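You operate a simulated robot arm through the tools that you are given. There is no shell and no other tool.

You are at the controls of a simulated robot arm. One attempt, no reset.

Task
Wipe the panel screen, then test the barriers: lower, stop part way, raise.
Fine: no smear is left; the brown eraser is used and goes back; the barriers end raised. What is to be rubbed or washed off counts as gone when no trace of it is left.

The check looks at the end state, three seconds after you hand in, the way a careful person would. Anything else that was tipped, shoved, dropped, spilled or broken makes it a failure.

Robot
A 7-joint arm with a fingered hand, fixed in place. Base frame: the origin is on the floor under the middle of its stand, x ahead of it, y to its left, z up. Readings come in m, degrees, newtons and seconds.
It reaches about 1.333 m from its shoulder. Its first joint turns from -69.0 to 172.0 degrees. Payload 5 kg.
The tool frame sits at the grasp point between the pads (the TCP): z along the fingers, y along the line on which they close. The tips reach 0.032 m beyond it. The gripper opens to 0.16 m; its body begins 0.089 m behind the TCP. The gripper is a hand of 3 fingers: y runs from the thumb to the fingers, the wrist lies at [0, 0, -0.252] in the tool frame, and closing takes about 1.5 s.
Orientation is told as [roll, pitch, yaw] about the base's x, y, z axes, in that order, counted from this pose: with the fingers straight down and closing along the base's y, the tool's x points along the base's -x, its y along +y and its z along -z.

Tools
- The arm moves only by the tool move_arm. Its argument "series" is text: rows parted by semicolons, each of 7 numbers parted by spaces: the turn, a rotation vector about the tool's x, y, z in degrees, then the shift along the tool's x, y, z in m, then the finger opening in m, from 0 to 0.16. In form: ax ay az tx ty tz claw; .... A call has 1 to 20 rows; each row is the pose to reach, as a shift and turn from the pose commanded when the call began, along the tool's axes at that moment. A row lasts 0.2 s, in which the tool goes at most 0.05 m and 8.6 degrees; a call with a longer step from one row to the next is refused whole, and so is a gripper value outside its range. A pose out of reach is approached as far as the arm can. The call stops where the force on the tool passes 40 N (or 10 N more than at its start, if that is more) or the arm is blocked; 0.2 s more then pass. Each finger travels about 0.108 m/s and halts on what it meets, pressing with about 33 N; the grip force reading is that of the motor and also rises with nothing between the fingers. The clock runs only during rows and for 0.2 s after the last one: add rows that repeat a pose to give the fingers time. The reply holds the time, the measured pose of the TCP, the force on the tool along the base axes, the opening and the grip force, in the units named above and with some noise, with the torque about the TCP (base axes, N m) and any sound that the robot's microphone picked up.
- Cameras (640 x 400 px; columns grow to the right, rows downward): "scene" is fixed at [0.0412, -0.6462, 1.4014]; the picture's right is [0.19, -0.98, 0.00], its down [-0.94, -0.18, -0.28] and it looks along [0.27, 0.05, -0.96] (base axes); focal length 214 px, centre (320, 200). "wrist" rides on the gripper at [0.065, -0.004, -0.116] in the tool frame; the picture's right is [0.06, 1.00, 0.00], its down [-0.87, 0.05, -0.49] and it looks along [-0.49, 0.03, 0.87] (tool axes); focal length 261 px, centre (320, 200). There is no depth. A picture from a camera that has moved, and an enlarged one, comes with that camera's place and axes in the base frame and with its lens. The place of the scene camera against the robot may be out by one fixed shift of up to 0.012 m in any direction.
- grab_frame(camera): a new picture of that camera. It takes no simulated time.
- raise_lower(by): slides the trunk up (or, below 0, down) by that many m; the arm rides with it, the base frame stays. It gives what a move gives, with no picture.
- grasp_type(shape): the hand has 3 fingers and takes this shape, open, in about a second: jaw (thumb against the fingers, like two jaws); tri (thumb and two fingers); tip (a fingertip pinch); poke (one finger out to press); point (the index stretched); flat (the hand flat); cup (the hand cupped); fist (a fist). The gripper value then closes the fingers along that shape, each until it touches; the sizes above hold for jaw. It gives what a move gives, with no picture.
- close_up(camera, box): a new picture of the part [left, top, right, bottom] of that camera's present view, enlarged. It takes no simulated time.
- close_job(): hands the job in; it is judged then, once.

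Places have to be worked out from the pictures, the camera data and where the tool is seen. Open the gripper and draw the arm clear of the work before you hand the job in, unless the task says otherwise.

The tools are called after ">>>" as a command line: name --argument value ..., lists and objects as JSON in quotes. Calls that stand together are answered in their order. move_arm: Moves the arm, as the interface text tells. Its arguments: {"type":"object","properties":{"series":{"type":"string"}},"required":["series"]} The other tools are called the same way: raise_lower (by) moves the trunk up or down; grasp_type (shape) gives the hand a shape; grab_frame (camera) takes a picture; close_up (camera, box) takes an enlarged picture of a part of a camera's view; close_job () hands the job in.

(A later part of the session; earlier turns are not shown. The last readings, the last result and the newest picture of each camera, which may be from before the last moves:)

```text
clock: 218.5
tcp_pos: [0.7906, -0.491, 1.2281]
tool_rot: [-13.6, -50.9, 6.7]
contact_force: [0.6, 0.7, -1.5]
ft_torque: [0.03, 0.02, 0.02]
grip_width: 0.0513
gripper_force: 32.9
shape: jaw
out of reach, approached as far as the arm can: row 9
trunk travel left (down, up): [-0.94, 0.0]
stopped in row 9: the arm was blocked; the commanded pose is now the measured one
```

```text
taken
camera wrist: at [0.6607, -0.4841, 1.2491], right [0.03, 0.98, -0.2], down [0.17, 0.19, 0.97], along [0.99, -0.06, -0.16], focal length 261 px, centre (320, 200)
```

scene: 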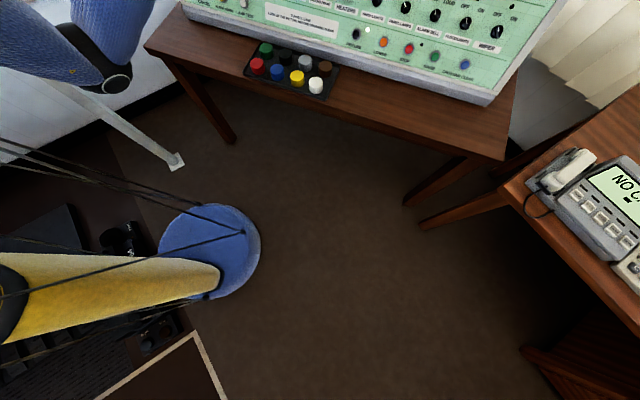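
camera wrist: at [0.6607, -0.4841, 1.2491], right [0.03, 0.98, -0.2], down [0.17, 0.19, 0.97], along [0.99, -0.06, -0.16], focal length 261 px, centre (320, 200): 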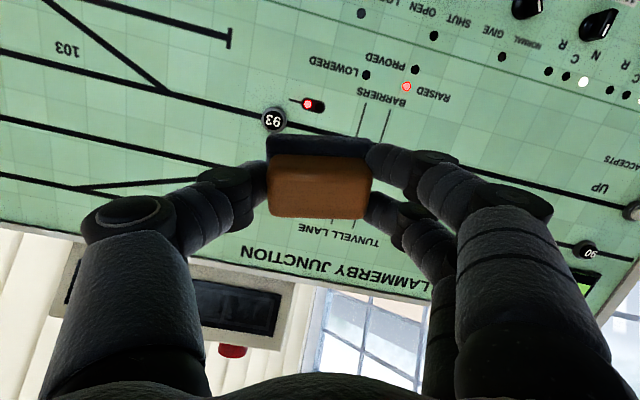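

The arm reported a block mid-way, eraser still held. I make a small correction of the hand's attitude in place (pitch -62°, no roll) to see how it responds.

>>> move_arm --series "-2.6 -3.5 1.7 0 0 0 0.01; -5.3 -7 3.3 0 0 0 0.01; -7.96 -10.6 5 0 0 0 0.01; -7.96 -10.6 5 0 0 0 0.01"

>>> grab_frame --camera "scene"

```text
clock: 219.7
tcp_pos: [0.7768, -0.5612, 1.2767]
tool_rot: [-7.5, -60.5, 2.8]
contact_force: [-0.6, 0.6, -0.2]
ft_torque: [-0.02, 0.03, 0.0]
grip_width: 0.051
gripper_force: 32.9
shape: jaw
out of reach, approached as far as the arm can: row 2, 3, 4
trunk travel left (down, up): [-0.94, 0.0]
stopped in row 4: the arm was blocked; the commanded pose is now the measured one
```

```text
taken
```

scene: 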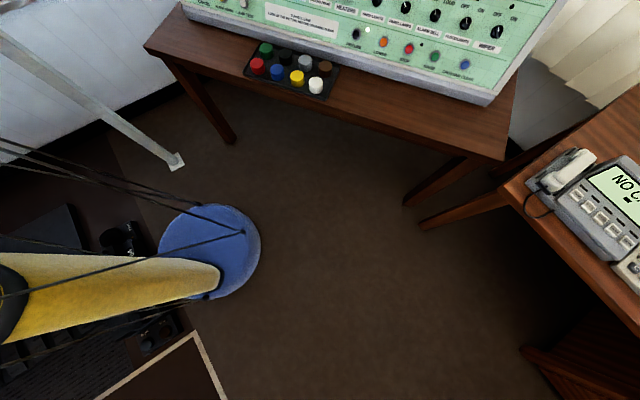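

The elbow has swung up again, which is the posture I need for fingers-down. I take another small attitude correction and check it is free.

>>> move_arm --series "0 3 0 0 0 -0.01 0.01; 0 6 0 0 0 -0.02 0.01; 0 10 0 0 0 -0.03 0.01; 0 10 0 0 0 -0.03 0.01"

>>> close_up --camera "wrist" --box '[220, 100, 420, 225]'

```text
clock: 220.7
tcp_pos: [0.7515, -0.5548, 1.2906]
tool_rot: [-5.6, -50.5, 0.8]
contact_force: [-0.6, 0.1, 0.0]
ft_torque: [-0.01, 0.01, -0.01]
grip_width: 0.0509
gripper_force: 32.8
shape: jaw
trunk travel left (down, up): [-0.94, 0.0]
```

```text
3.20 times, centred on (320, 162) of wrist
camera zoom: at [0.6213, -0.551, 1.313], right [0.02, 0.99, -0.11], down [0.18, 0.1, 0.98], along [0.98, -0.04, -0.18], focal length 834 px, centre (320, 320)
```

zoom: 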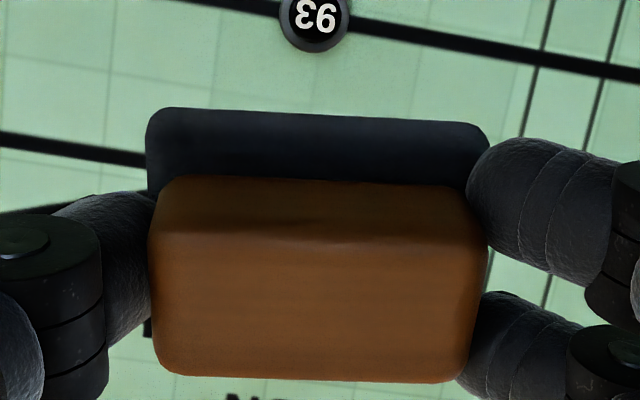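

Free again and the eraser is centred. I continue gently to fingers-down above the eraser's place.

>>> move_arm --series "-0.4 4.2 -0.1 0.0036 -0.0184 -0.0053 0.01; -0.8 8.4 -0.3 0.0073 -0.0368 -0.0105 0.01; -1.2 12.6 -0.4 0.0109 -0.0552 -0.0158 0.01; -1.6 16.8 -0.6 0.0146 -0.0736 -0.0211 0.01; -2 21 -0.7 0.0182 -0.092 -0.0263 0.01; -2.5 25.3 -0.9 0.0219 -0.1105 -0.0316 0.01"

```text
clock: 222.1
tcp_pos: [0.6921, -0.6116, 1.1856]
tool_rot: [-2.6, -27.8, -0.4]
contact_force: [0.4, -0.4, -0.6]
ft_torque: [0.08, -0.04, 0.04]
grip_width: 0.0506
gripper_force: 33.6
shape: jaw
out of reach, approached as far as the arm can: row 4, 5, 6
trunk travel left (down, up): [-0.94, 0.0]
```

Out of reach part-way, so I stop and look at the elbow.

>>> grab_frame --camera "scene"

>>> grab_frame --camera "wrist"

```text
taken
```

scene: 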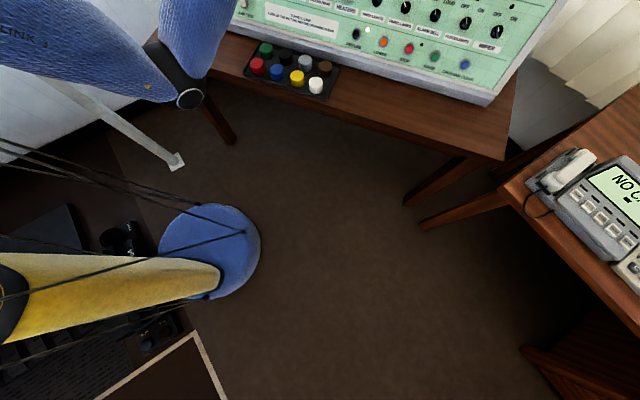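

```text
taken
camera wrist: at [0.5815, -0.612, 1.2578], right [-0.03, 1.0, -0.07], down [0.54, 0.07, 0.84], along [0.84, -0.01, -0.54], focal length 261 px, centre (320, 200)
```

wrist: 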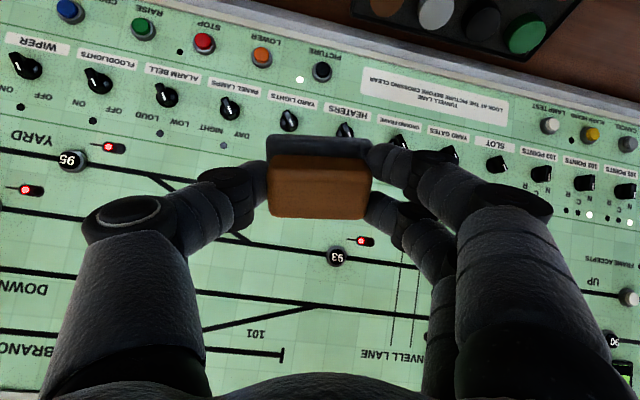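

The elbow is still low. I go back along the last move and then toward the standoff in front of the screen, from which the return worked before.

>>> move_arm --series "0.4 -4.2 0.1 -0.01 0.01 -0.02 0.01; 0.8 -8.4 0.3 -0.02 0.02 -0.04 0.01; 1.2 -12.6 0.4 -0.03 0.03 -0.06 0.01; 1.6 -16.8 0.6 -0.04 0.04 -0.08 0.01; 2 -21 0.7 -0.05 0.05 -0.09 0.01; 2.5 -25 0.9 -0.06 0.06 -0.1 0.01; 2.5 -25 0.9 -0.06 0.06 -0.1 0.01"

>>> grab_frame --camera "scene"

```text
clock: 223.7
tcp_pos: [0.7093, -0.5486, 1.2982]
tool_rot: [-5.6, -50.2, 0.6]
contact_force: [0.3, -0.2, -1.4]
ft_torque: [0.02, 0.0, 0.01]
grip_width: 0.0506
gripper_force: 33.2
shape: jaw
out of reach, approached as far as the arm can: row 1
trunk travel left (down, up): [-0.94, 0.0]
```

```text
taken
```

scene: 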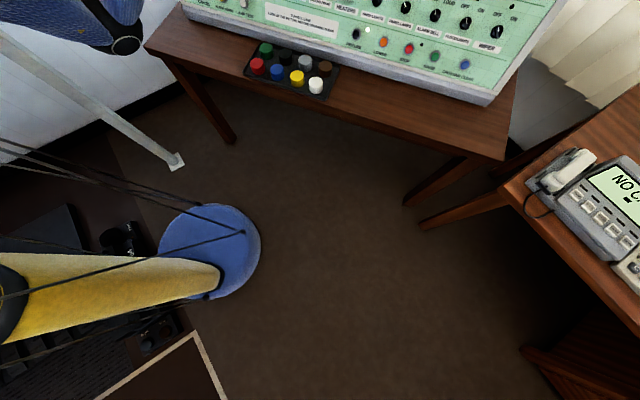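

That was reachable. I continue upward in small steps toward the folded pose, removing the roll.

>>> move_arm --series "-1.4 -3 0 -0.0144 -0.002 -0.0218 0.01; -2.8 -6 0 -0.0288 -0.004 -0.0435 0.01; -4.2 -9 0 -0.0432 -0.006 -0.0653 0.01; -5.6 -12 0 -0.0576 -0.008 -0.087 0.01; -5.6 -12 0 -0.0576 -0.008 -0.087 0.01"

>>> grab_frame --camera "scene"

```text
clock: 224.9
tcp_pos: [0.6811, -0.54, 1.3929]
tool_rot: [-0.8, -62.2, 1.7]
contact_force: [-0.2, 0.1, -1.3]
ft_torque: [-0.02, 0.01, 0.05]
grip_width: 0.0509
gripper_force: 32.8
shape: jaw
out of reach, approached as far as the arm can: row 4, 5
trunk travel left (down, up): [-0.94, 0.0]
```

```text
taken
```

scene: 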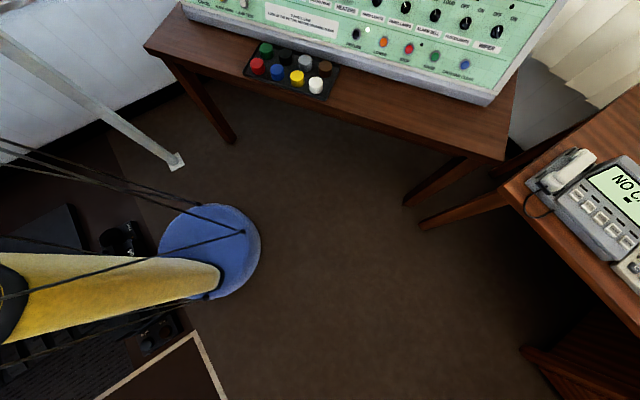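

To see this posture properly I lower the trunk 0.265 m (the hand stays well clear of the panel).

>>> raise_lower --by -0.265

>>> grab_frame --camera "scene"

```text
clock: 227.6
tcp_pos: [0.6814, -0.5383, 1.1287]
tool_rot: [-1.1, -62.3, 2.0]
contact_force: [0.1, 0.5, -0.5]
ft_torque: [0.01, 0.01, 0.02]
grip_width: 0.0507
gripper_force: 33.4
shape: jaw
trunk travel left (down, up): [-0.675, 0.265]
```

```text
taken
```

scene: 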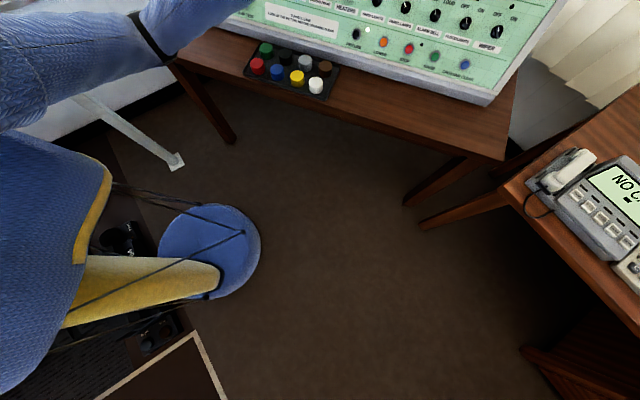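

The elbow is forward-left and low, which suits the screen but not this spot. I go back to the standoff before the screen, in two checked halves, and then take the exact return path that worked earlier.

>>> move_arm --series "0.7 0 0.4 -0.0241 0.0289 0.0155 0.01; 1.5 0 0.9 -0.0482 0.0577 0.031 0.01; 2.2 0 1.3 -0.0723 0.0866 0.0466 0.01; 2.9 0 1.7 -0.0963 0.1154 0.0621 0.01; 3.7 0 2.2 -0.1204 0.1443 0.0776 0.01; 4.4 0 2.6 -0.1445 0.1731 0.0931 0.01; 4.4 0 2.6 -0.1445 0.1731 0.0931 0.01"

>>> grab_frame --camera "scene"

```text
clock: 229.2
tcp_pos: [0.8265, -0.3595, 1.2112]
tool_rot: [-0.6, -62.3, -3.6]
contact_force: [0.7, -0.4, -0.4]
ft_torque: [-0.01, -0.01, -0.01]
grip_width: 0.0505
gripper_force: 33.5
shape: jaw
trunk travel left (down, up): [-0.675, 0.265]
```

```text
taken
```

scene: 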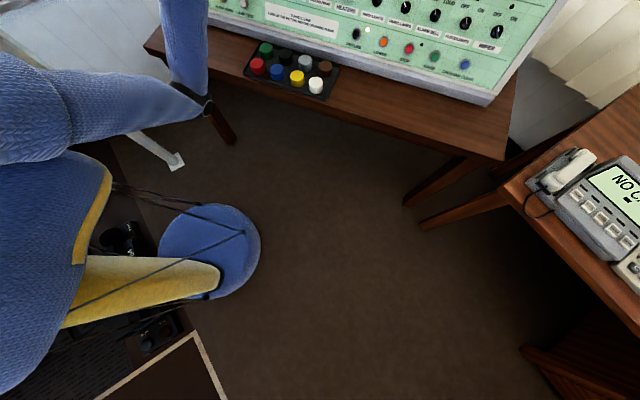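

Now the elbow hangs nicely down the middle. I finish the move to the standoff.

>>> move_arm --series "0.7 0 0.4 -0.0241 0.0289 0.0155 0.01; 1.5 0 0.9 -0.0482 0.0577 0.031 0.01; 2.2 0 1.3 -0.0723 0.0866 0.0466 0.01; 2.9 0 1.7 -0.0963 0.1154 0.0621 0.01; 3.7 0 2.2 -0.1204 0.1443 0.0776 0.01; 4.4 0 2.6 -0.1445 0.1731 0.0931 0.01; 5.1 0 3 -0.1686 0.202 0.1087 0.01; 5.1 0 3 -0.1686 0.202 0.1087 0.01"

>>> grab_frame --camera "scene"

```text
clock: 231.0
tcp_pos: [1.0176, -0.1698, 1.3082]
tool_rot: [0.1, -62.3, -10.1]
contact_force: [0.7, -0.5, -0.9]
ft_torque: [0.03, 0.03, -0.01]
grip_width: 0.0506
gripper_force: 32.7
shape: jaw
trunk travel left (down, up): [-0.675, 0.265]
```

```text
taken
```

scene: 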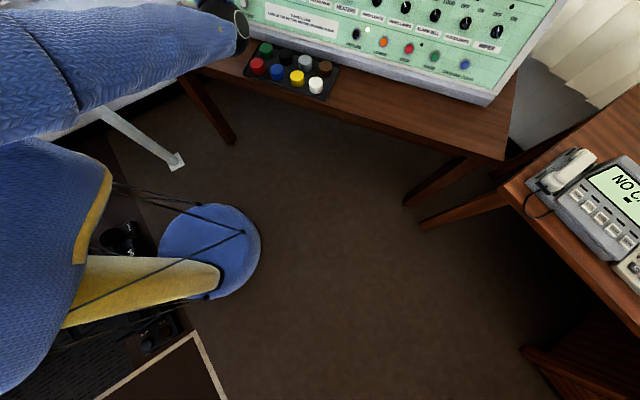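

Comfortable posture here: elbow down and to the right. I take the return path to the folded pose, first half.

>>> move_arm --series "-0.7 0 -0.4 0.014 -0.0334 -0.0223 0.01; -1.4 0 -0.7 0.028 -0.0667 -0.0445 0.01; -2.1 0 -1.1 0.042 -0.1001 -0.0668 0.01; -2.7 0 -1.4 0.056 -0.1334 -0.089 0.01; -3.4 0 -1.8 0.07 -0.1668 -0.1113 0.01; -4.1 0 -2.1 0.084 -0.2002 -0.1336 0.01; -4.1 0 -2.1 0.084 -0.2002 -0.1336 0.01"

>>> grab_frame --camera "scene"

```text
clock: 232.6
tcp_pos: [0.8307, -0.3427, 1.2958]
tool_rot: [0.0, -62.2, -5.5]
contact_force: [-0.5, 0.2, 0.7]
ft_torque: [-0.01, 0.0, -0.02]
grip_width: 0.0505
gripper_force: 33.0
shape: jaw
trunk travel left (down, up): [-0.675, 0.265]
```

```text
taken
```

scene: 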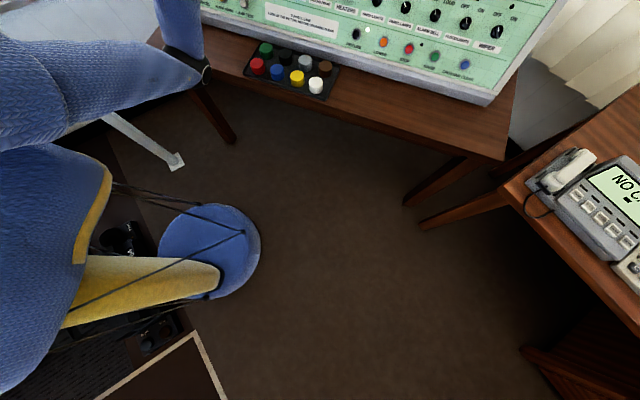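

All good. I continue, a few rows at a time.

>>> move_arm --series "-0.7 0 -0.4 0.0155 -0.0307 -0.025 0.01; -1.4 0 -0.7 0.0309 -0.0614 -0.0499 0.01; -2.1 0 -1.1 0.0464 -0.0921 -0.0749 0.01; -2.1 0 -1.1 0.0464 -0.0921 -0.0749 0.01"

>>> grab_frame --camera "scene"

```text
clock: 233.6
tcp_pos: [0.7397, -0.415, 1.2679]
tool_rot: [0.1, -62.3, -3.1]
contact_force: [-0.5, -0.2, -0.4]
ft_torque: [-0.01, -0.02, 0.0]
grip_width: 0.0503
gripper_force: 33.1
shape: jaw
out of reach, approached as far as the arm can: row 3, 4
trunk travel left (down, up): [-0.675, 0.265]
```

```text
taken
```

scene: 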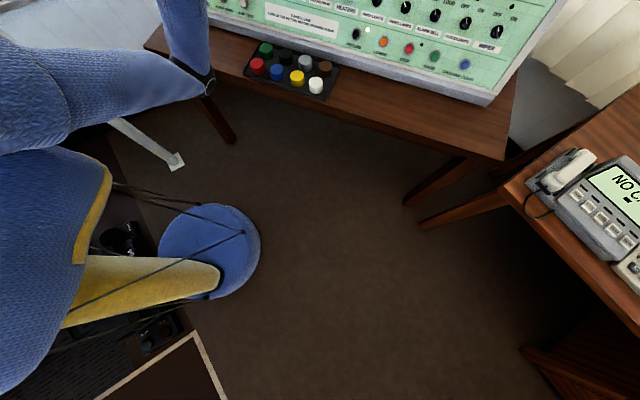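

Folding is limited by the wrist bend in this low-elbow posture, so instead I'll keep the arm stretched: trunk to the top, then go round to the eraser's place at long reach while pitching down. First the trunk up and the hand down to [0.80, -0.42, 1.25].

>>> raise_lower --by 0.265

>>> move_arm --series "0 0 0 0.0304 0 0.0279 0.01; 0 0 0 0.0607 0 0.0557 0.01; 0 0 0 0.0911 0 0.0836 0.01; 0 0 0 0.1214 0 0.1114 0.01; 0 0 0 0.1518 0 0.1393 0.01; 0 0 0 0.1822 0 0.165 0.01; 0 0 0 0.2125 0 0.18 0.01; 0 0 0 0.2125 0 0.18 0.01"

>>> grab_frame --camera "scene"

```text
clock: 236.3
tcp_pos: [0.7394, -0.4138, 1.5332]
tool_rot: [0.1, -62.4, -3.2]
contact_force: [0.7, -0.5, 0.3]
ft_torque: [-0.02, 0.03, 0.0]
grip_width: 0.0505
gripper_force: 32.6
shape: jaw
trunk travel left (down, up): [-0.94, 0.0]
```

```text
clock: 237.7
tcp_pos: [0.7833, -0.5027, 1.3478]
tool_rot: [-15.0, -63.3, 5.7]
contact_force: [-0.3, 0.6, -1.0]
ft_torque: [-0.01, 0.02, -0.03]
grip_width: 0.0504
gripper_force: 33.2
shape: jaw
trunk travel left (down, up): [-0.94, 0.0]
stopped in row 6: the arm was blocked; the commanded pose is now the measured one
```

```text
taken
```

scene: 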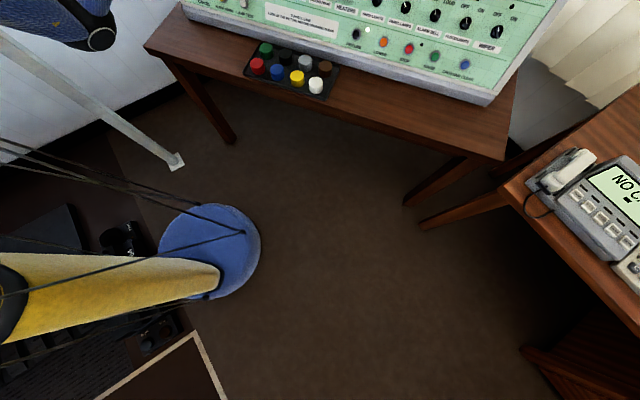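

The arm reported being blocked mid-swing again; it now rests at [0.78, -0.50, 1.35] with some roll. I hold still for a moment and check that it is stable and the eraser is fine.

>>> move_arm --series "0 0 0 0 0 0 0.01; 0 0 0 0 0 0 0.01"

>>> grab_frame --camera "wrist"

>>> grab_frame --camera "scene"

```text
clock: 238.3
tcp_pos: [0.7816, -0.5038, 1.3481]
tool_rot: [-14.9, -63.2, 5.6]
contact_force: [-0.3, 0.3, 0.0]
ft_torque: [-0.01, 0.01, 0.01]
grip_width: 0.0508
gripper_force: 33.6
shape: jaw
trunk travel left (down, up): [-0.94, 0.0]
```

```text
taken
camera wrist: at [0.651, -0.4923, 1.3404], right [0.11, 0.98, -0.17], down [-0.04, 0.18, 0.98], along [0.99, -0.1, 0.05], focal length 261 px, centre (320, 200)
```

wrist: 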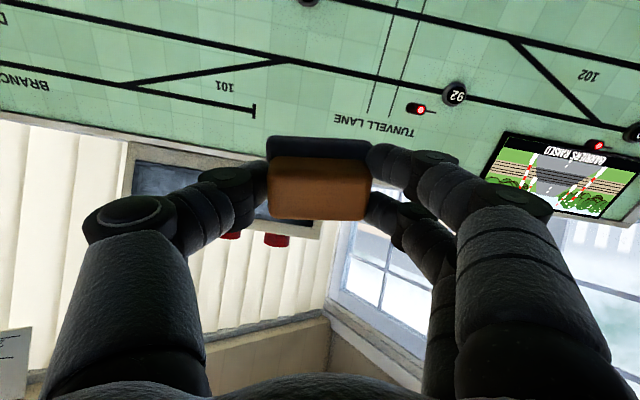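

```text
taken
```

scene: 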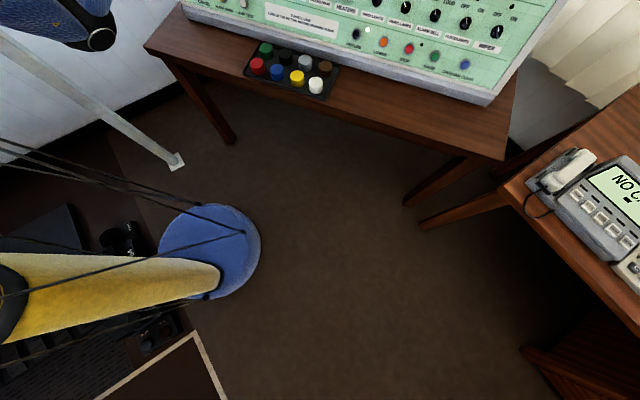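

Stable, eraser well held, elbow low-left. With a low elbow the comfortable way is to aim the hand to the right, so I first turn it to yaw -45° in place (pitch -62°, no roll).

>>> move_arm --series "5 0.7 3.8 0 0 0 0.01; 10 1.4 7.5 0 0 0 0.01; 15.1 2.1 11.3 0 0 0 0.01; 20.1 2.7 15.1 0 0 0 0.01; 25.1 3.4 18.8 0 0 0 0.01; 30.1 4.1 22.6 0 0 0 0.01; 30.1 4.1 22.6 0 0 0 0.01"

>>> grab_frame --camera "scene"

```text
clock: 239.9
tcp_pos: [0.7817, -0.5043, 1.3467]
tool_rot: [0.6, -61.8, -45.5]
contact_force: [-0.8, -3.7, 1.6]
ft_torque: [0.29, 0.11, 0.23]
grip_width: 0.0504
gripper_force: 33.4
shape: jaw
trunk travel left (down, up): [-0.94, 0.0]
```

```text
taken
```

scene: 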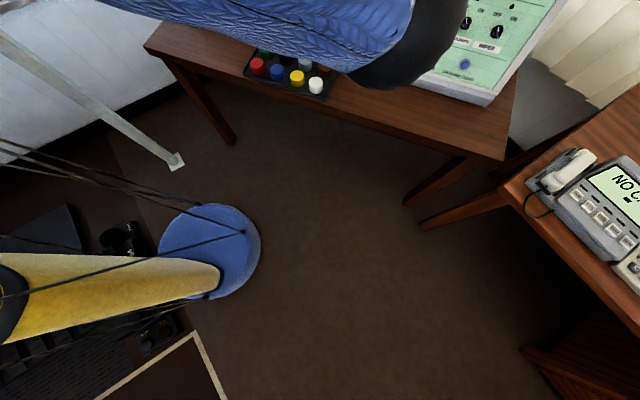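

Now the elbow has swung to the right side, which is the family I need. I turn the yaw back to 0° and watch that it stays there.

>>> move_arm --series "-6.6 0 -3.5 0 0 -0.01 0.01; -13.2 0 -7 0 0 -0.02 0.01; -19.9 0 -10.6 0 0 -0.03 0.01; -26.5 0 -14.1 0 0 -0.04 0.01; -33.1 0 -17.6 0 0 -0.05 0.01; -39.7 0 -21.1 0 0 -0.05 0.01; -39.7 0 -21.1 0 0 -0.05 0.01"

>>> grab_frame --camera "scene"

```text
clock: 241.7
tcp_pos: [0.7336, -0.5282, 1.3924]
tool_rot: [-9.2, -61.8, 4.3]
contact_force: [0.1, -0.5, -0.7]
ft_torque: [0.0, -0.02, -0.06]
grip_width: 0.0498
gripper_force: 33.1
shape: jaw
trunk travel left (down, up): [-0.94, 0.0]
stopped in row 7: the arm was blocked; the commanded pose is now the measured one
```

```text
taken
```

scene: 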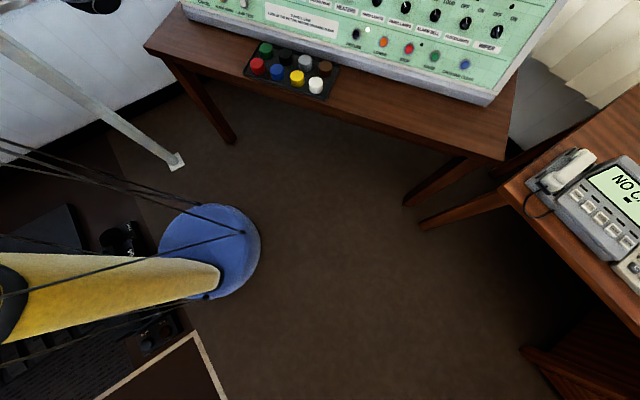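

At yaw 0° it swings back left. An earlier test showed the elbow rises by itself when pitching from fingers-up back to -62° at [0.81, -0.38, 1.375] with the trunk at -0.2, so I lower the trunk and go there with fingers raised.

>>> raise_lower --by -0.265

>>> move_arm --series "-0.5 -6 0.5 -0.0325 0.0172 -0.0079 0.01; -1 -12 1 -0.065 0.0344 -0.0157 0.01; -1.6 -18 1.6 -0.0975 0.0516 -0.0236 0.01; -2.1 -24 2.1 -0.13 0.0688 -0.0314 0.01; -2.6 -30 2.6 -0.1625 0.086 -0.0393 0.01; -3.2 -36 3.2 -0.195 0.1032 -0.0471 0.01; -3.7 -42 3.7 -0.2275 0.1204 -0.055 0.01; -4.2 -48 4.2 -0.26 0.1376 -0.0628 0.01; -4.2 -48 4.2 -0.26 0.1376 -0.0628 0.01"

>>> grab_frame --camera "scene"

```text
clock: 244.4
tcp_pos: [0.7328, -0.5305, 1.1258]
tool_rot: [-8.9, -61.8, 4.0]
contact_force: [-0.6, 0.0, -0.6]
ft_torque: [0.01, 0.01, 0.0]
grip_width: 0.0503
gripper_force: 33.4
shape: jaw
trunk travel left (down, up): [-0.675, 0.265]
```

```text
clock: 246.4
tcp_pos: [0.7276, -0.3616, 1.4507]
tool_rot: [174.2, -78.1, -175.4]
contact_force: [0.9, 0.3, -1.4]
ft_torque: [0.0, -0.02, 0.06]
grip_width: 0.05
gripper_force: 32.9
shape: jaw
out of reach, approached as far as the arm can: row 3, 4, 5, 6, 7, 8, 9
trunk travel left (down, up): [-0.675, 0.265]
```

```text
taken
```

scene: 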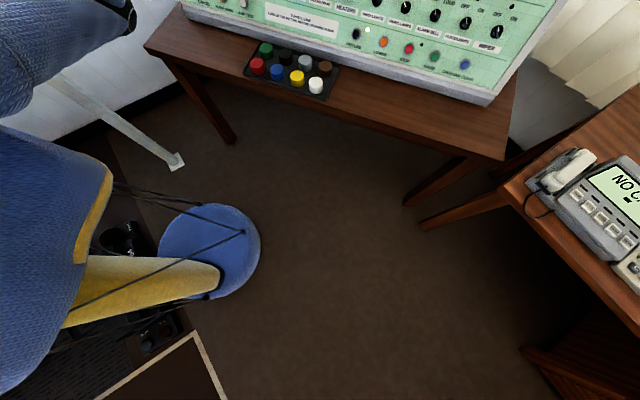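

I now pitch slowly back toward -62° here and see whether the elbow rises.

>>> move_arm --series "0 5 0 0 0 0 0.01; 0 10 0 0 0 0 0.01; 0 15 0 0 0 0 0.01; 0 20 0 0 0 0 0.01; 0 25 0 0 0 0 0.01; 0 25 0 0 0 0 0.01"

>>> grab_frame --camera "scene"

```text
clock: 247.8
tcp_pos: [0.7271, -0.3669, 1.4521]
tool_rot: [5.3, -77.1, -6.5]
contact_force: [-0.6, -0.9, 0.6]
ft_torque: [0.03, -0.04, 0.07]
grip_width: 0.0501
gripper_force: 33.1
shape: jaw
trunk travel left (down, up): [-0.675, 0.265]
```

```text
taken
```

scene: 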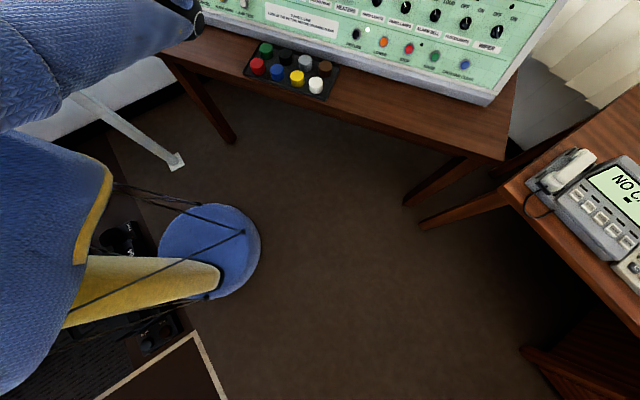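

>>> move_arm --series "0 4 0 0 0 0 0.01; 0 8 0 0 0 0 0.01; 0 12 0 0 0 0 0.01; 0 15 0 0 0 0 0.01; 0 15 0 0 0 0 0.01"

>>> grab_frame --camera "scene"

```text
clock: 249.0
tcp_pos: [0.7284, -0.3627, 1.4524]
tool_rot: [4.8, -77.2, -5.9]
contact_force: [0.9, -0.8, -0.5]
ft_torque: [0.0, 0.0, 0.0]
grip_width: 0.0499
gripper_force: 33.0
shape: jaw
out of reach, approached as far as the arm can: row 1, 2, 3, 4, 5
trunk travel left (down, up): [-0.675, 0.265]
```

```text
taken
```

scene: 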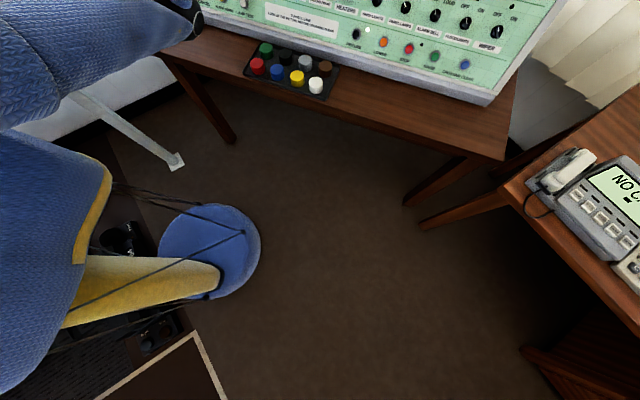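

It sticks at the bend limit here. A sideways turn did swing the elbow right earlier, so I go to [0.78, -0.50, 1.13] with yaw -45°, after which pitching the fingers down should carry the elbow up.

>>> move_arm --series "4.2 1.4 1.4 0.0297 -0.0142 0.0124 0.01; 8.3 2.8 2.9 0.0595 -0.0283 0.0247 0.01; 12.5 4.2 4.3 0.0892 -0.0425 0.0371 0.01; 16.6 5.6 5.7 0.119 -0.0567 0.0494 0.01; 20.8 7.1 7.2 0.1487 -0.0709 0.0618 0.01; 24.9 8.5 8.6 0.1784 -0.085 0.0742 0.01; 29.1 9.9 10 0.2082 -0.0992 0.0865 0.01; 33.2 11.3 11.4 0.2379 -0.1134 0.0989 0.01; 37.4 12.7 12.9 0.2677 -0.1275 0.1112 0.01; 41.5 14.1 14.3 0.2974 -0.1417 0.1236 0.01; 41.5 14.1 14.3 0.2974 -0.1417 0.1236 0.01"

>>> grab_frame --camera "scene"

```text
clock: 251.4
tcp_pos: [0.7773, -0.5033, 1.1337]
tool_rot: [0.0, -62.0, -45.0]
contact_force: [-0.1, 0.3, -0.4]
ft_torque: [0.02, 0.01, 0.04]
grip_width: 0.0497
gripper_force: 32.9
shape: jaw
trunk travel left (down, up): [-0.675, 0.265]
```

```text
taken
```

scene: 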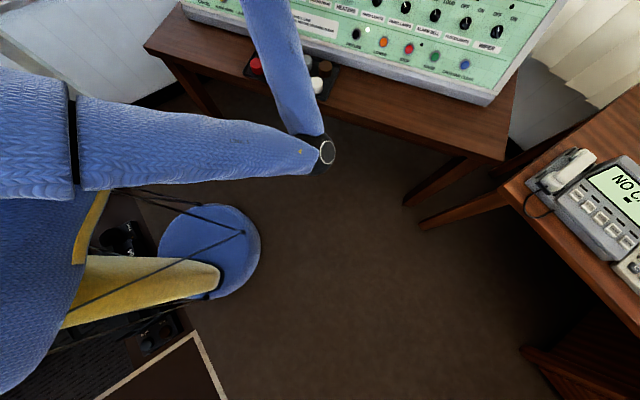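

The elbow hangs low-right. Now I pitch the hand down gradually from here and watch the elbow.

>>> move_arm --series "0 5 0 0.01 0 -0.01 0.01; 0 10 0 0.02 0 -0.02 0.01; 0 15 0 0.03 0 -0.03 0.01; 0 20 0 0.04 0 -0.04 0.01; 0 20 0 0.04 0 -0.04 0.01"

>>> grab_frame --camera "scene"

```text
clock: 252.6
tcp_pos: [0.762, -0.4838, 1.1238]
tool_rot: [0.0, -52.1, -45.0]
contact_force: [0.6, -0.1, -0.4]
ft_torque: [0.0, 0.01, 0.01]
grip_width: 0.0501
gripper_force: 32.9
shape: jaw
out of reach, approached as far as the arm can: row 3, 4, 5
trunk travel left (down, up): [-0.675, 0.265]
```

```text
taken
```

scene: 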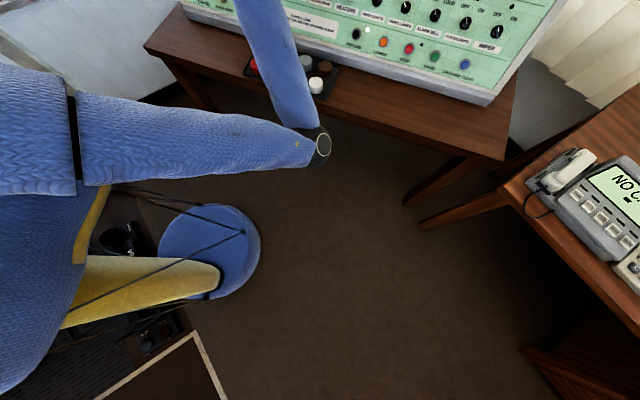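

Stuck at -52° with this yaw. More yaw to the right pushes the elbow further right and up, so I turn on to about -90°.

>>> move_arm --series "5.9 0 4.6 0 0 0 0.01; 11.8 0 9.2 0 0 0 0.01; 17.8 0 13.9 0 0 0 0.01; 23.7 0 18.5 0 0 0 0.01; 29.6 0 23.1 0 0 0 0.01; 35.5 0 27.7 0 0 0 0.01; 35.5 0 27.7 0 0 0 0.01"

>>> grab_frame --camera "scene"

```text
clock: 254.2
tcp_pos: [0.749, -0.4973, 1.0987]
tool_rot: [0.1, -52.2, -48.8]
contact_force: [-0.9, -0.7, -0.2]
ft_torque: [0.03, -0.01, 0.04]
grip_width: 0.0498
gripper_force: 32.8
shape: jaw
out of reach, approached as far as the arm can: row 1, 2, 3, 4, 5, 6, 7
trunk travel left (down, up): [-0.675, 0.265]
```

```text
taken
```

scene: 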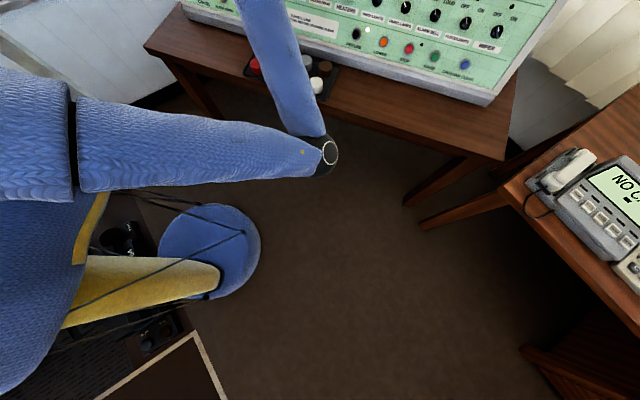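

In this posture the hand can only point down when the arm is well stretched. So I raise the trunk to the top and reach outward to the right with the present hand attitude, then pitch down out there.

>>> raise_lower --by 0.265

>>> grab_frame --camera "wrist"

```text
clock: 256.9
tcp_pos: [0.7496, -0.4982, 1.3637]
tool_rot: [0.1, -52.1, -48.6]
contact_force: [-0.5, 0.5, -0.6]
ft_torque: [-0.01, 0.0, 0.0]
grip_width: 0.05
gripper_force: 32.9
shape: jaw
trunk travel left (down, up): [-0.94, 0.0]
```

```text
taken
camera wrist: at [0.661, -0.4031, 1.3832], right [0.72, 0.69, -0.05], down [0.14, -0.07, 0.99], along [0.68, -0.72, -0.15], focal length 261 px, centre (320, 200)
```

wrist: 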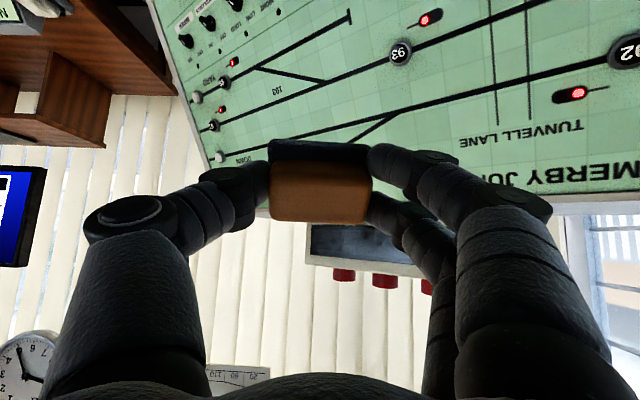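

>>> move_arm --series "0 0 0 -0.0073 -0.007 0.0372 0.01; 0 0 0 -0.0145 -0.014 0.0745 0.01; 0 0 0 -0.0218 -0.021 0.1117 0.01; 0 0 0 -0.029 -0.0279 0.1489 0.01; 0 0 0 -0.0363 -0.0349 0.1861 0.01; 0 0 0 -0.0435 -0.0419 0.2234 0.01; 0 0 0 -0.0508 -0.0489 0.2606 0.01; 0 0 0 -0.0508 -0.0489 0.2606 0.01"

>>> grab_frame --camera "scene"

>>> grab_frame --camera "wrist"

```text
clock: 258.7
tcp_pos: [0.867, -0.7062, 1.2458]
tool_rot: [0.1, -52.1, -48.7]
contact_force: [0.0, -0.2, -0.8]
ft_torque: [0.01, 0.04, 0.05]
grip_width: 0.05
gripper_force: 33.1
shape: jaw
trunk travel left (down, up): [-0.94, 0.0]
```

```text
taken
```

scene: 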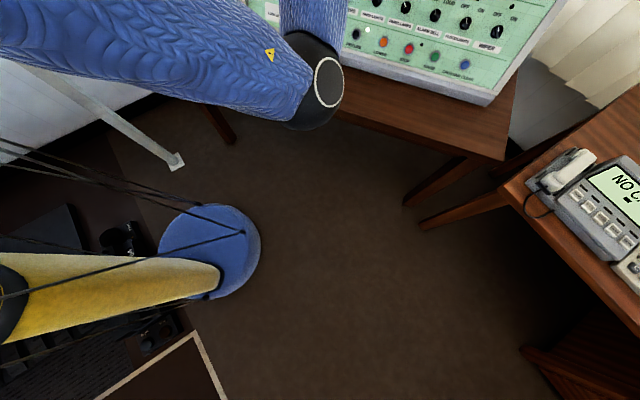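

```text
taken
camera wrist: at [0.7794, -0.6124, 1.2649], right [0.72, 0.69, -0.05], down [0.14, -0.07, 0.99], along [0.68, -0.72, -0.15], focal length 261 px, centre (320, 200)
```

wrist: 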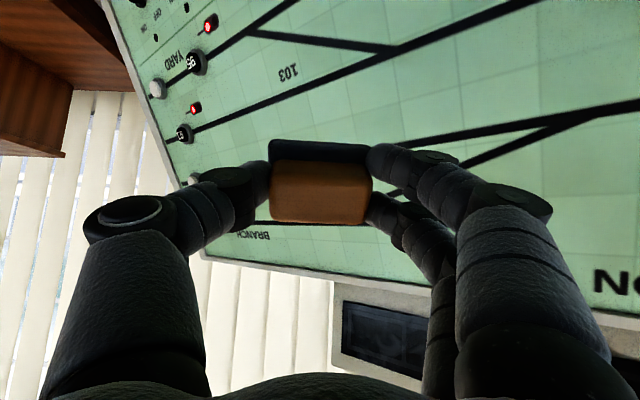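

That worked just as planned, with the elbow low and the arm stretched. I begin pitching down toward vertical while drawing in and down, first half.

>>> move_arm --series "0 4.3 0 0.0265 -0.0085 0.0075 0.01; 0 8.7 0 0.0529 -0.0169 0.015 0.01; 0 13 0 0.0794 -0.0254 0.0226 0.01; 0 17.3 0 0.1059 -0.0338 0.0301 0.01; 0 21.7 0 0.1323 -0.0423 0.0376 0.01; 0 26 0 0.1588 -0.0507 0.0451 0.01; 0 26 0 0.1588 -0.0507 0.0451 0.01"

>>> grab_frame --camera "scene"

```text
clock: 260.3
tcp_pos: [0.7914, -0.6938, 1.0903]
tool_rot: [0.1, -26.1, -48.6]
contact_force: [0.2, -0.5, 0.0]
ft_torque: [0.03, 0.02, -0.02]
grip_width: 0.0498
gripper_force: 32.5
shape: jaw
trunk travel left (down, up): [-0.94, 0.0]
```

```text
taken
```

scene: 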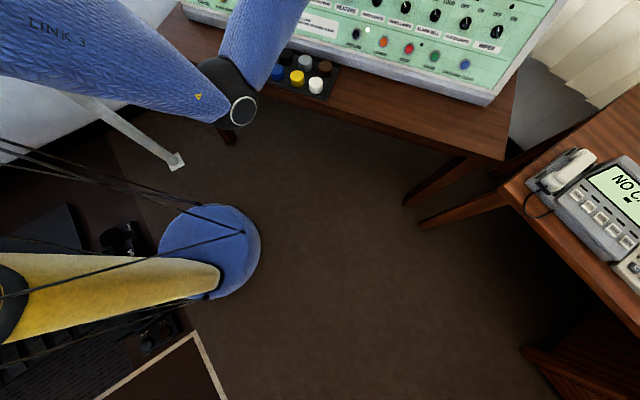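

Good. Second half to vertical.

>>> move_arm --series "0 4.3 0 0.0195 -0.0077 0.0072 0.01; 0 8.7 0 0.0389 -0.0154 0.0143 0.01; 0 13 0 0.0584 -0.0231 0.0215 0.01; 0 17.4 0 0.0779 -0.0307 0.0287 0.01; 0 21.7 0 0.0973 -0.0384 0.0358 0.01; 0 26.1 0 0.1168 -0.0461 0.043 0.01; 0 26.1 0 0.1168 -0.0461 0.043 0.01"

>>> grab_frame --camera "scene"

>>> grab_frame --camera "wrist"

```text
clock: 261.9
tcp_pos: [0.7016, -0.6543, 0.9951]
tool_rot: [0.0, -0.5, -48.7]
contact_force: [-0.2, 0.4, -0.7]
ft_torque: [0.01, -0.02, -0.01]
grip_width: 0.0497
gripper_force: 33.0
shape: jaw
out of reach, approached as far as the arm can: row 6, 7
trunk travel left (down, up): [-0.94, 0.0]
```

```text
taken
```

scene: 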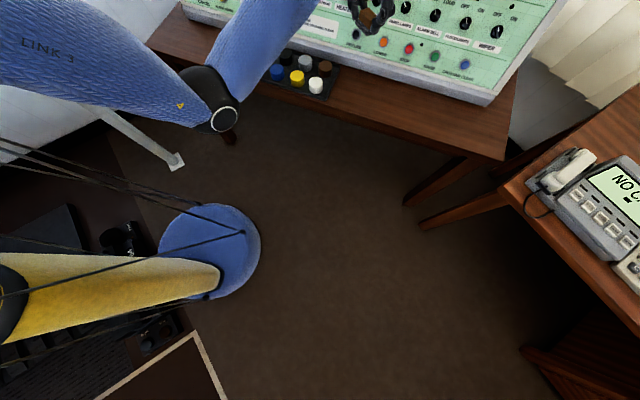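

```text
taken
camera wrist: at [0.6549, -0.6097, 1.1106], right [0.71, 0.71, 0.0], down [0.61, -0.61, 0.5], along [0.35, -0.35, -0.87], focal length 261 px, centre (320, 200)
```

wrist: 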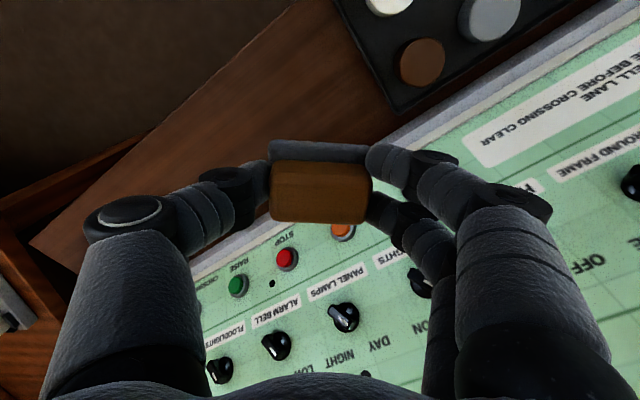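

Fingers point straight down now. I move over the eraser's original place and turn to the proper heading (yaw -1.6°), keeping the height of about 1.0 m.

>>> move_arm --series "0 0 -6.7 -0.0088 -0.0155 0 0.01; 0 0 -13.5 -0.0176 -0.0309 0 0.01; 0 0 -20.2 -0.0264 -0.0464 0 0.01; 0 0 -26.9 -0.0352 -0.0618 0 0.01; 0 0 -33.6 -0.044 -0.0773 0 0.01; 0 0 -40.4 -0.0528 -0.0927 0 0.01; 0 0 -47.1 -0.0616 -0.1082 0 0.01; 0 0 -47.1 -0.0616 -0.1082 0 0.01"

>>> grab_frame --camera "scene"

>>> grab_frame --camera "wrist"

```text
clock: 263.7
tcp_pos: [0.6599, -0.7751, 0.9961]
tool_rot: [0.0, 0.0, -1.5]
contact_force: [0.8, 0.7, -0.1]
ft_torque: [-0.01, -0.02, 0.05]
grip_width: 0.0496
gripper_force: 32.8
shape: jaw
trunk travel left (down, up): [-0.94, 0.0]
```

```text
taken
```

scene: 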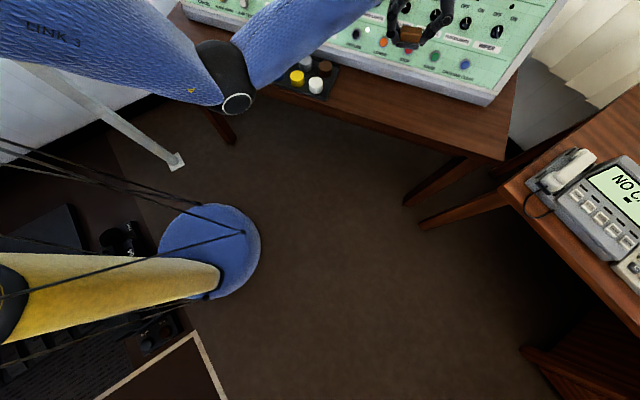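

```text
taken
camera wrist: at [0.5963, -0.7774, 1.1123], right [-0.04, 1.0, 0.0], down [0.87, 0.03, 0.49], along [0.49, 0.02, -0.87], focal length 261 px, centre (320, 200)
```

wrist: 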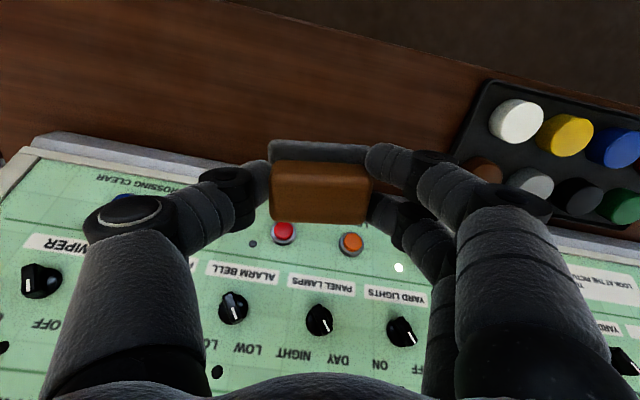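

Directly above its place. I lower with the trunk by 0.2 m (straight down), leaving the last 1–2 cm for the arm.

>>> raise_lower --by -0.2

>>> close_up --camera "scene" --box '[350, 60, 450, 122]'

>>> grab_frame --camera "scene"

```text
clock: 265.9
tcp_pos: [0.6605, -0.7734, 0.7966]
tool_rot: [0.1, 0.0, -1.5]
contact_force: [-0.1, -0.3, -0.8]
ft_torque: [-0.02, 0.0, -0.02]
grip_width: 0.0498
gripper_force: 33.1
shape: jaw
trunk travel left (down, up): [-0.74, 0.2]
```

```text
6.40 times, centred on (400, 91) of scene
camera zoom: at [0.0412, -0.6462, 1.4014], right [0.19, -0.98, 0.0], down [-0.94, -0.18, -0.28], along [0.27, 0.05, -0.96], focal length 1373 px, centre (-192, 898)
```

zoom: 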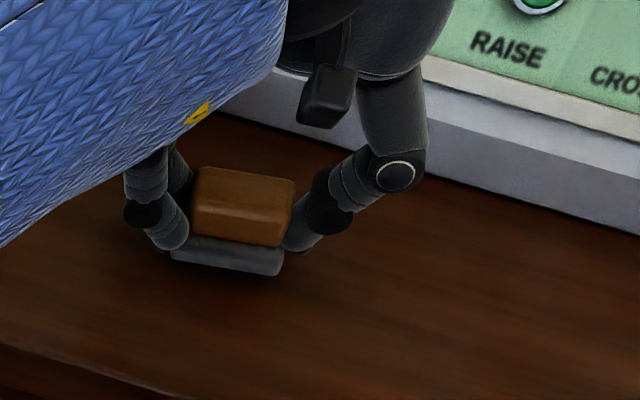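

```text
taken
```

scene: 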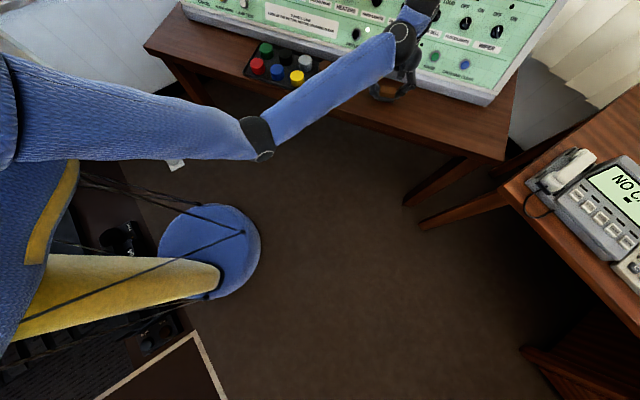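

The felt is about 2 cm above the table. Since releases earlier pushed the eraser several mm toward +y, I set it down 4 mm further to -y, pressing lightly.

>>> move_arm --series "0 0 0 -0.0005 -0.0015 0.006 0.01; 0 0 0 -0.0005 -0.003 0.012 0.01; 0 0 0 -0.0005 -0.003 0.016 0.01; 0 0 0 -0.0005 -0.003 0.019 0.01; 0 0 0 -0.0005 -0.003 0.021 0.01; 0 0 0 -0.0005 -0.003 0.021 0.01"

```text
clock: 267.3
tcp_pos: [0.6605, -0.7765, 0.7793]
tool_rot: [-0.1, -0.1, -1.7]
contact_force: [0.5, -3.8, 26.3]
ft_torque: [0.69, -0.03, -0.06]
grip_width: 0.0504
gripper_force: 32.5
shape: jaw
trunk travel left (down, up): [-0.74, 0.2]
```

It rests on the table. I open quickly this time and lift away straight up.

>>> move_arm --series "0 0 0 0 0 -0.001 0.1; 0 0 0 0 0 -0.001 0.1; 0 0 0 0 0 -0.001 0.1; 0 0 0 0 0 -0.001 0.1"

>>> grab_frame --camera "wrist"

>>> close_up --camera "scene" --box '[350, 60, 450, 122]'

```text
clock: 268.3
tcp_pos: [0.6613, -0.7767, 0.7773]
tool_rot: [0.0, 0.0, -1.6]
contact_force: [0.5, 0.9, 0.0]
ft_torque: [0.02, 0.03, 0.02]
grip_width: 0.0999
gripper_force: 0.1
shape: jaw
trunk travel left (down, up): [-0.74, 0.2]
```

```text
taken
camera wrist: at [0.5968, -0.7804, 0.8918], right [-0.04, 1.0, 0.0], down [0.87, 0.03, 0.49], along [0.49, 0.02, -0.87], focal length 261 px, centre (320, 200)
```

wrist: 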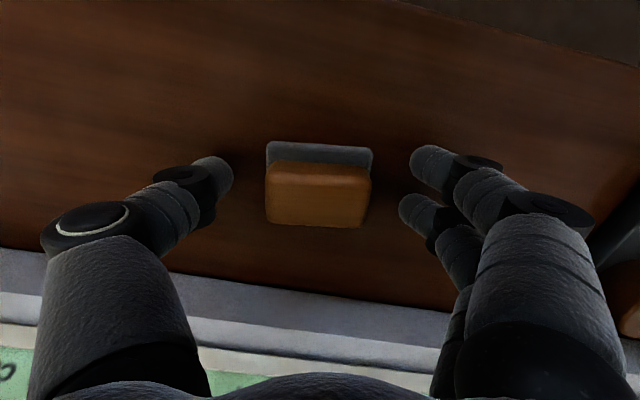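

```text
6.40 times, centred on (400, 91) of scene
camera zoom: at [0.0412, -0.6462, 1.4014], right [0.19, -0.98, 0.0], down [-0.94, -0.18, -0.28], along [0.27, 0.05, -0.96], focal length 1373 px, centre (-192, 898)
```

zoom: 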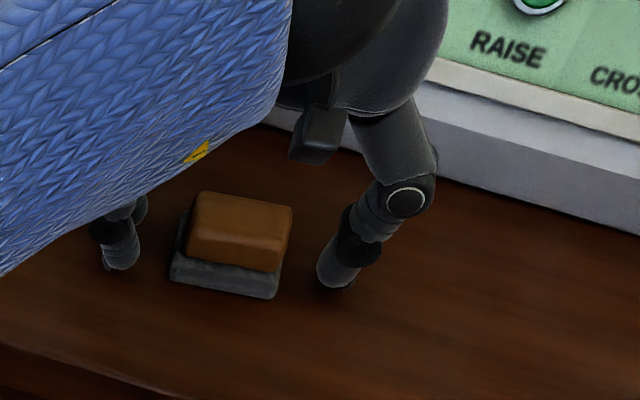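

A quick release kept it in place: it now sits about 8 mm too far to -y and 4 mm too far to +x compared with my first picture. I re-grip, lift a few millimetres, shift it, and set it down again.

>>> move_arm --series "0 0 0 0 0 0 0.07; 0 0 0 0 0 0 0.05; 0 0 0 0 0 0 0.03; 0 0 0 0 0 0 0.02; 0 0 0 0 0 0 0.02; 0 0 0 0 0 -0.004 0.02; 0 0 0 0 0 -0.006 0.02; 0 0 0 0.002 0.004 -0.006 0.02; 0 0 0 0.004 0.008 -0.006 0.02; 0 0 0 0.004 0.008 -0.006 0.02"

>>> close_up --camera "scene" --box '[350, 60, 450, 122]'

```text
clock: 270.5
tcp_pos: [0.6578, -0.7684, 0.7826]
tool_rot: [0.1, 0.0, -1.5]
contact_force: [1.0, -0.1, -1.1]
ft_torque: [-0.01, 0.0, 0.01]
grip_width: 0.0498
gripper_force: 32.5
shape: jaw
trunk travel left (down, up): [-0.74, 0.2]
```

```text
6.40 times, centred on (400, 91) of scene
camera zoom: at [0.0412, -0.6462, 1.4014], right [0.19, -0.98, 0.0], down [-0.94, -0.18, -0.28], along [0.27, 0.05, -0.96], focal length 1373 px, centre (-192, 898)
```

zoom: 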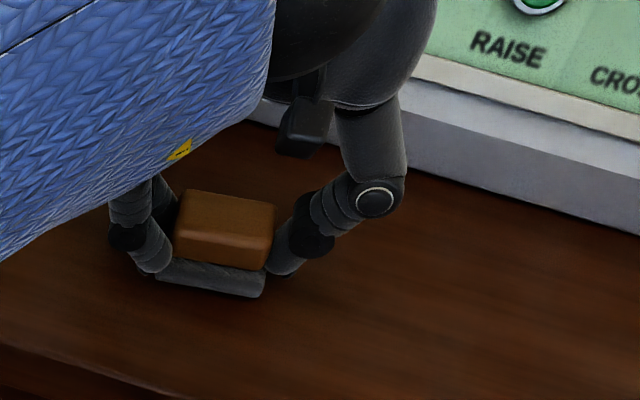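

The felt's corners now match the first picture. I lower it back onto the table and release quickly.

>>> move_arm --series "0 0 0 0 0 0.003 0.02; 0 0 0 0 0 0.006 0.02; 0 0 0 0 0 0.007 0.02; 0 0 0 0 0 0.007 0.02"

>>> move_arm --series "0 0 0 0 0 -0.001 0.11; 0 0 0 0 0 -0.001 0.11; 0 0 0 0 0 -0.001 0.11; 0 0 0 0 0 -0.001 0.11; 0 0 0 0 0 -0.02 0.11; 0 0 0 0 0 -0.05 0.11; 0 0 0 0 0 -0.05 0.11"

>>> grab_frame --camera "wrist"

>>> close_up --camera "scene" --box '[350, 60, 450, 122]'

```text
clock: 271.5
tcp_pos: [0.657, -0.7677, 0.7792]
tool_rot: [-0.1, -0.3, -1.4]
contact_force: [5.3, -2.3, 25.1]
ft_torque: [0.66, 0.07, -0.1]
grip_width: 0.0506
gripper_force: 33.1
shape: jaw
trunk travel left (down, up): [-0.74, 0.2]
```

```text
clock: 273.1
tcp_pos: [0.6577, -0.7678, 0.8138]
tool_rot: [0.0, 0.0, -1.4]
contact_force: [-0.2, 0.5, 0.3]
ft_torque: [-0.02, 0.02, -0.03]
grip_width: 0.1097
gripper_force: 0.1
shape: jaw
out of reach, approached as far as the arm can: row 6, 7
trunk travel left (down, up): [-0.74, 0.2]
```

```text
taken
camera wrist: at [0.5941, -0.7718, 0.9296], right [-0.04, 1.0, 0.0], down [0.87, 0.03, 0.49], along [0.49, 0.02, -0.87], focal length 261 px, centre (320, 200)
```

wrist: 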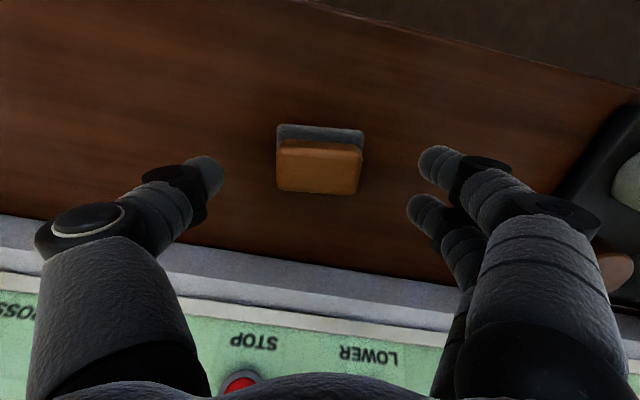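

```text
6.40 times, centred on (400, 91) of scene
camera zoom: at [0.0412, -0.6462, 1.4014], right [0.19, -0.98, 0.0], down [-0.94, -0.18, -0.28], along [0.27, 0.05, -0.96], focal length 1373 px, centre (-192, 898)
```

zoom: 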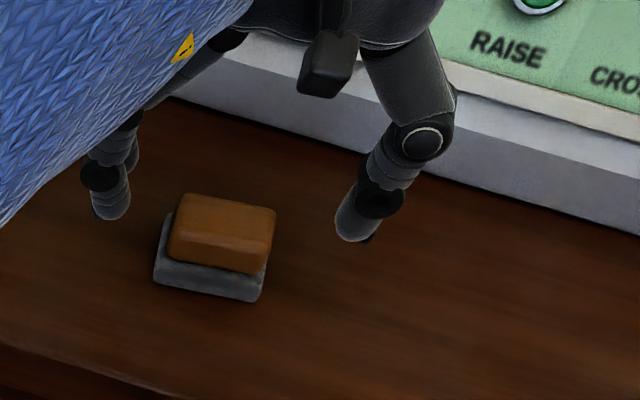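

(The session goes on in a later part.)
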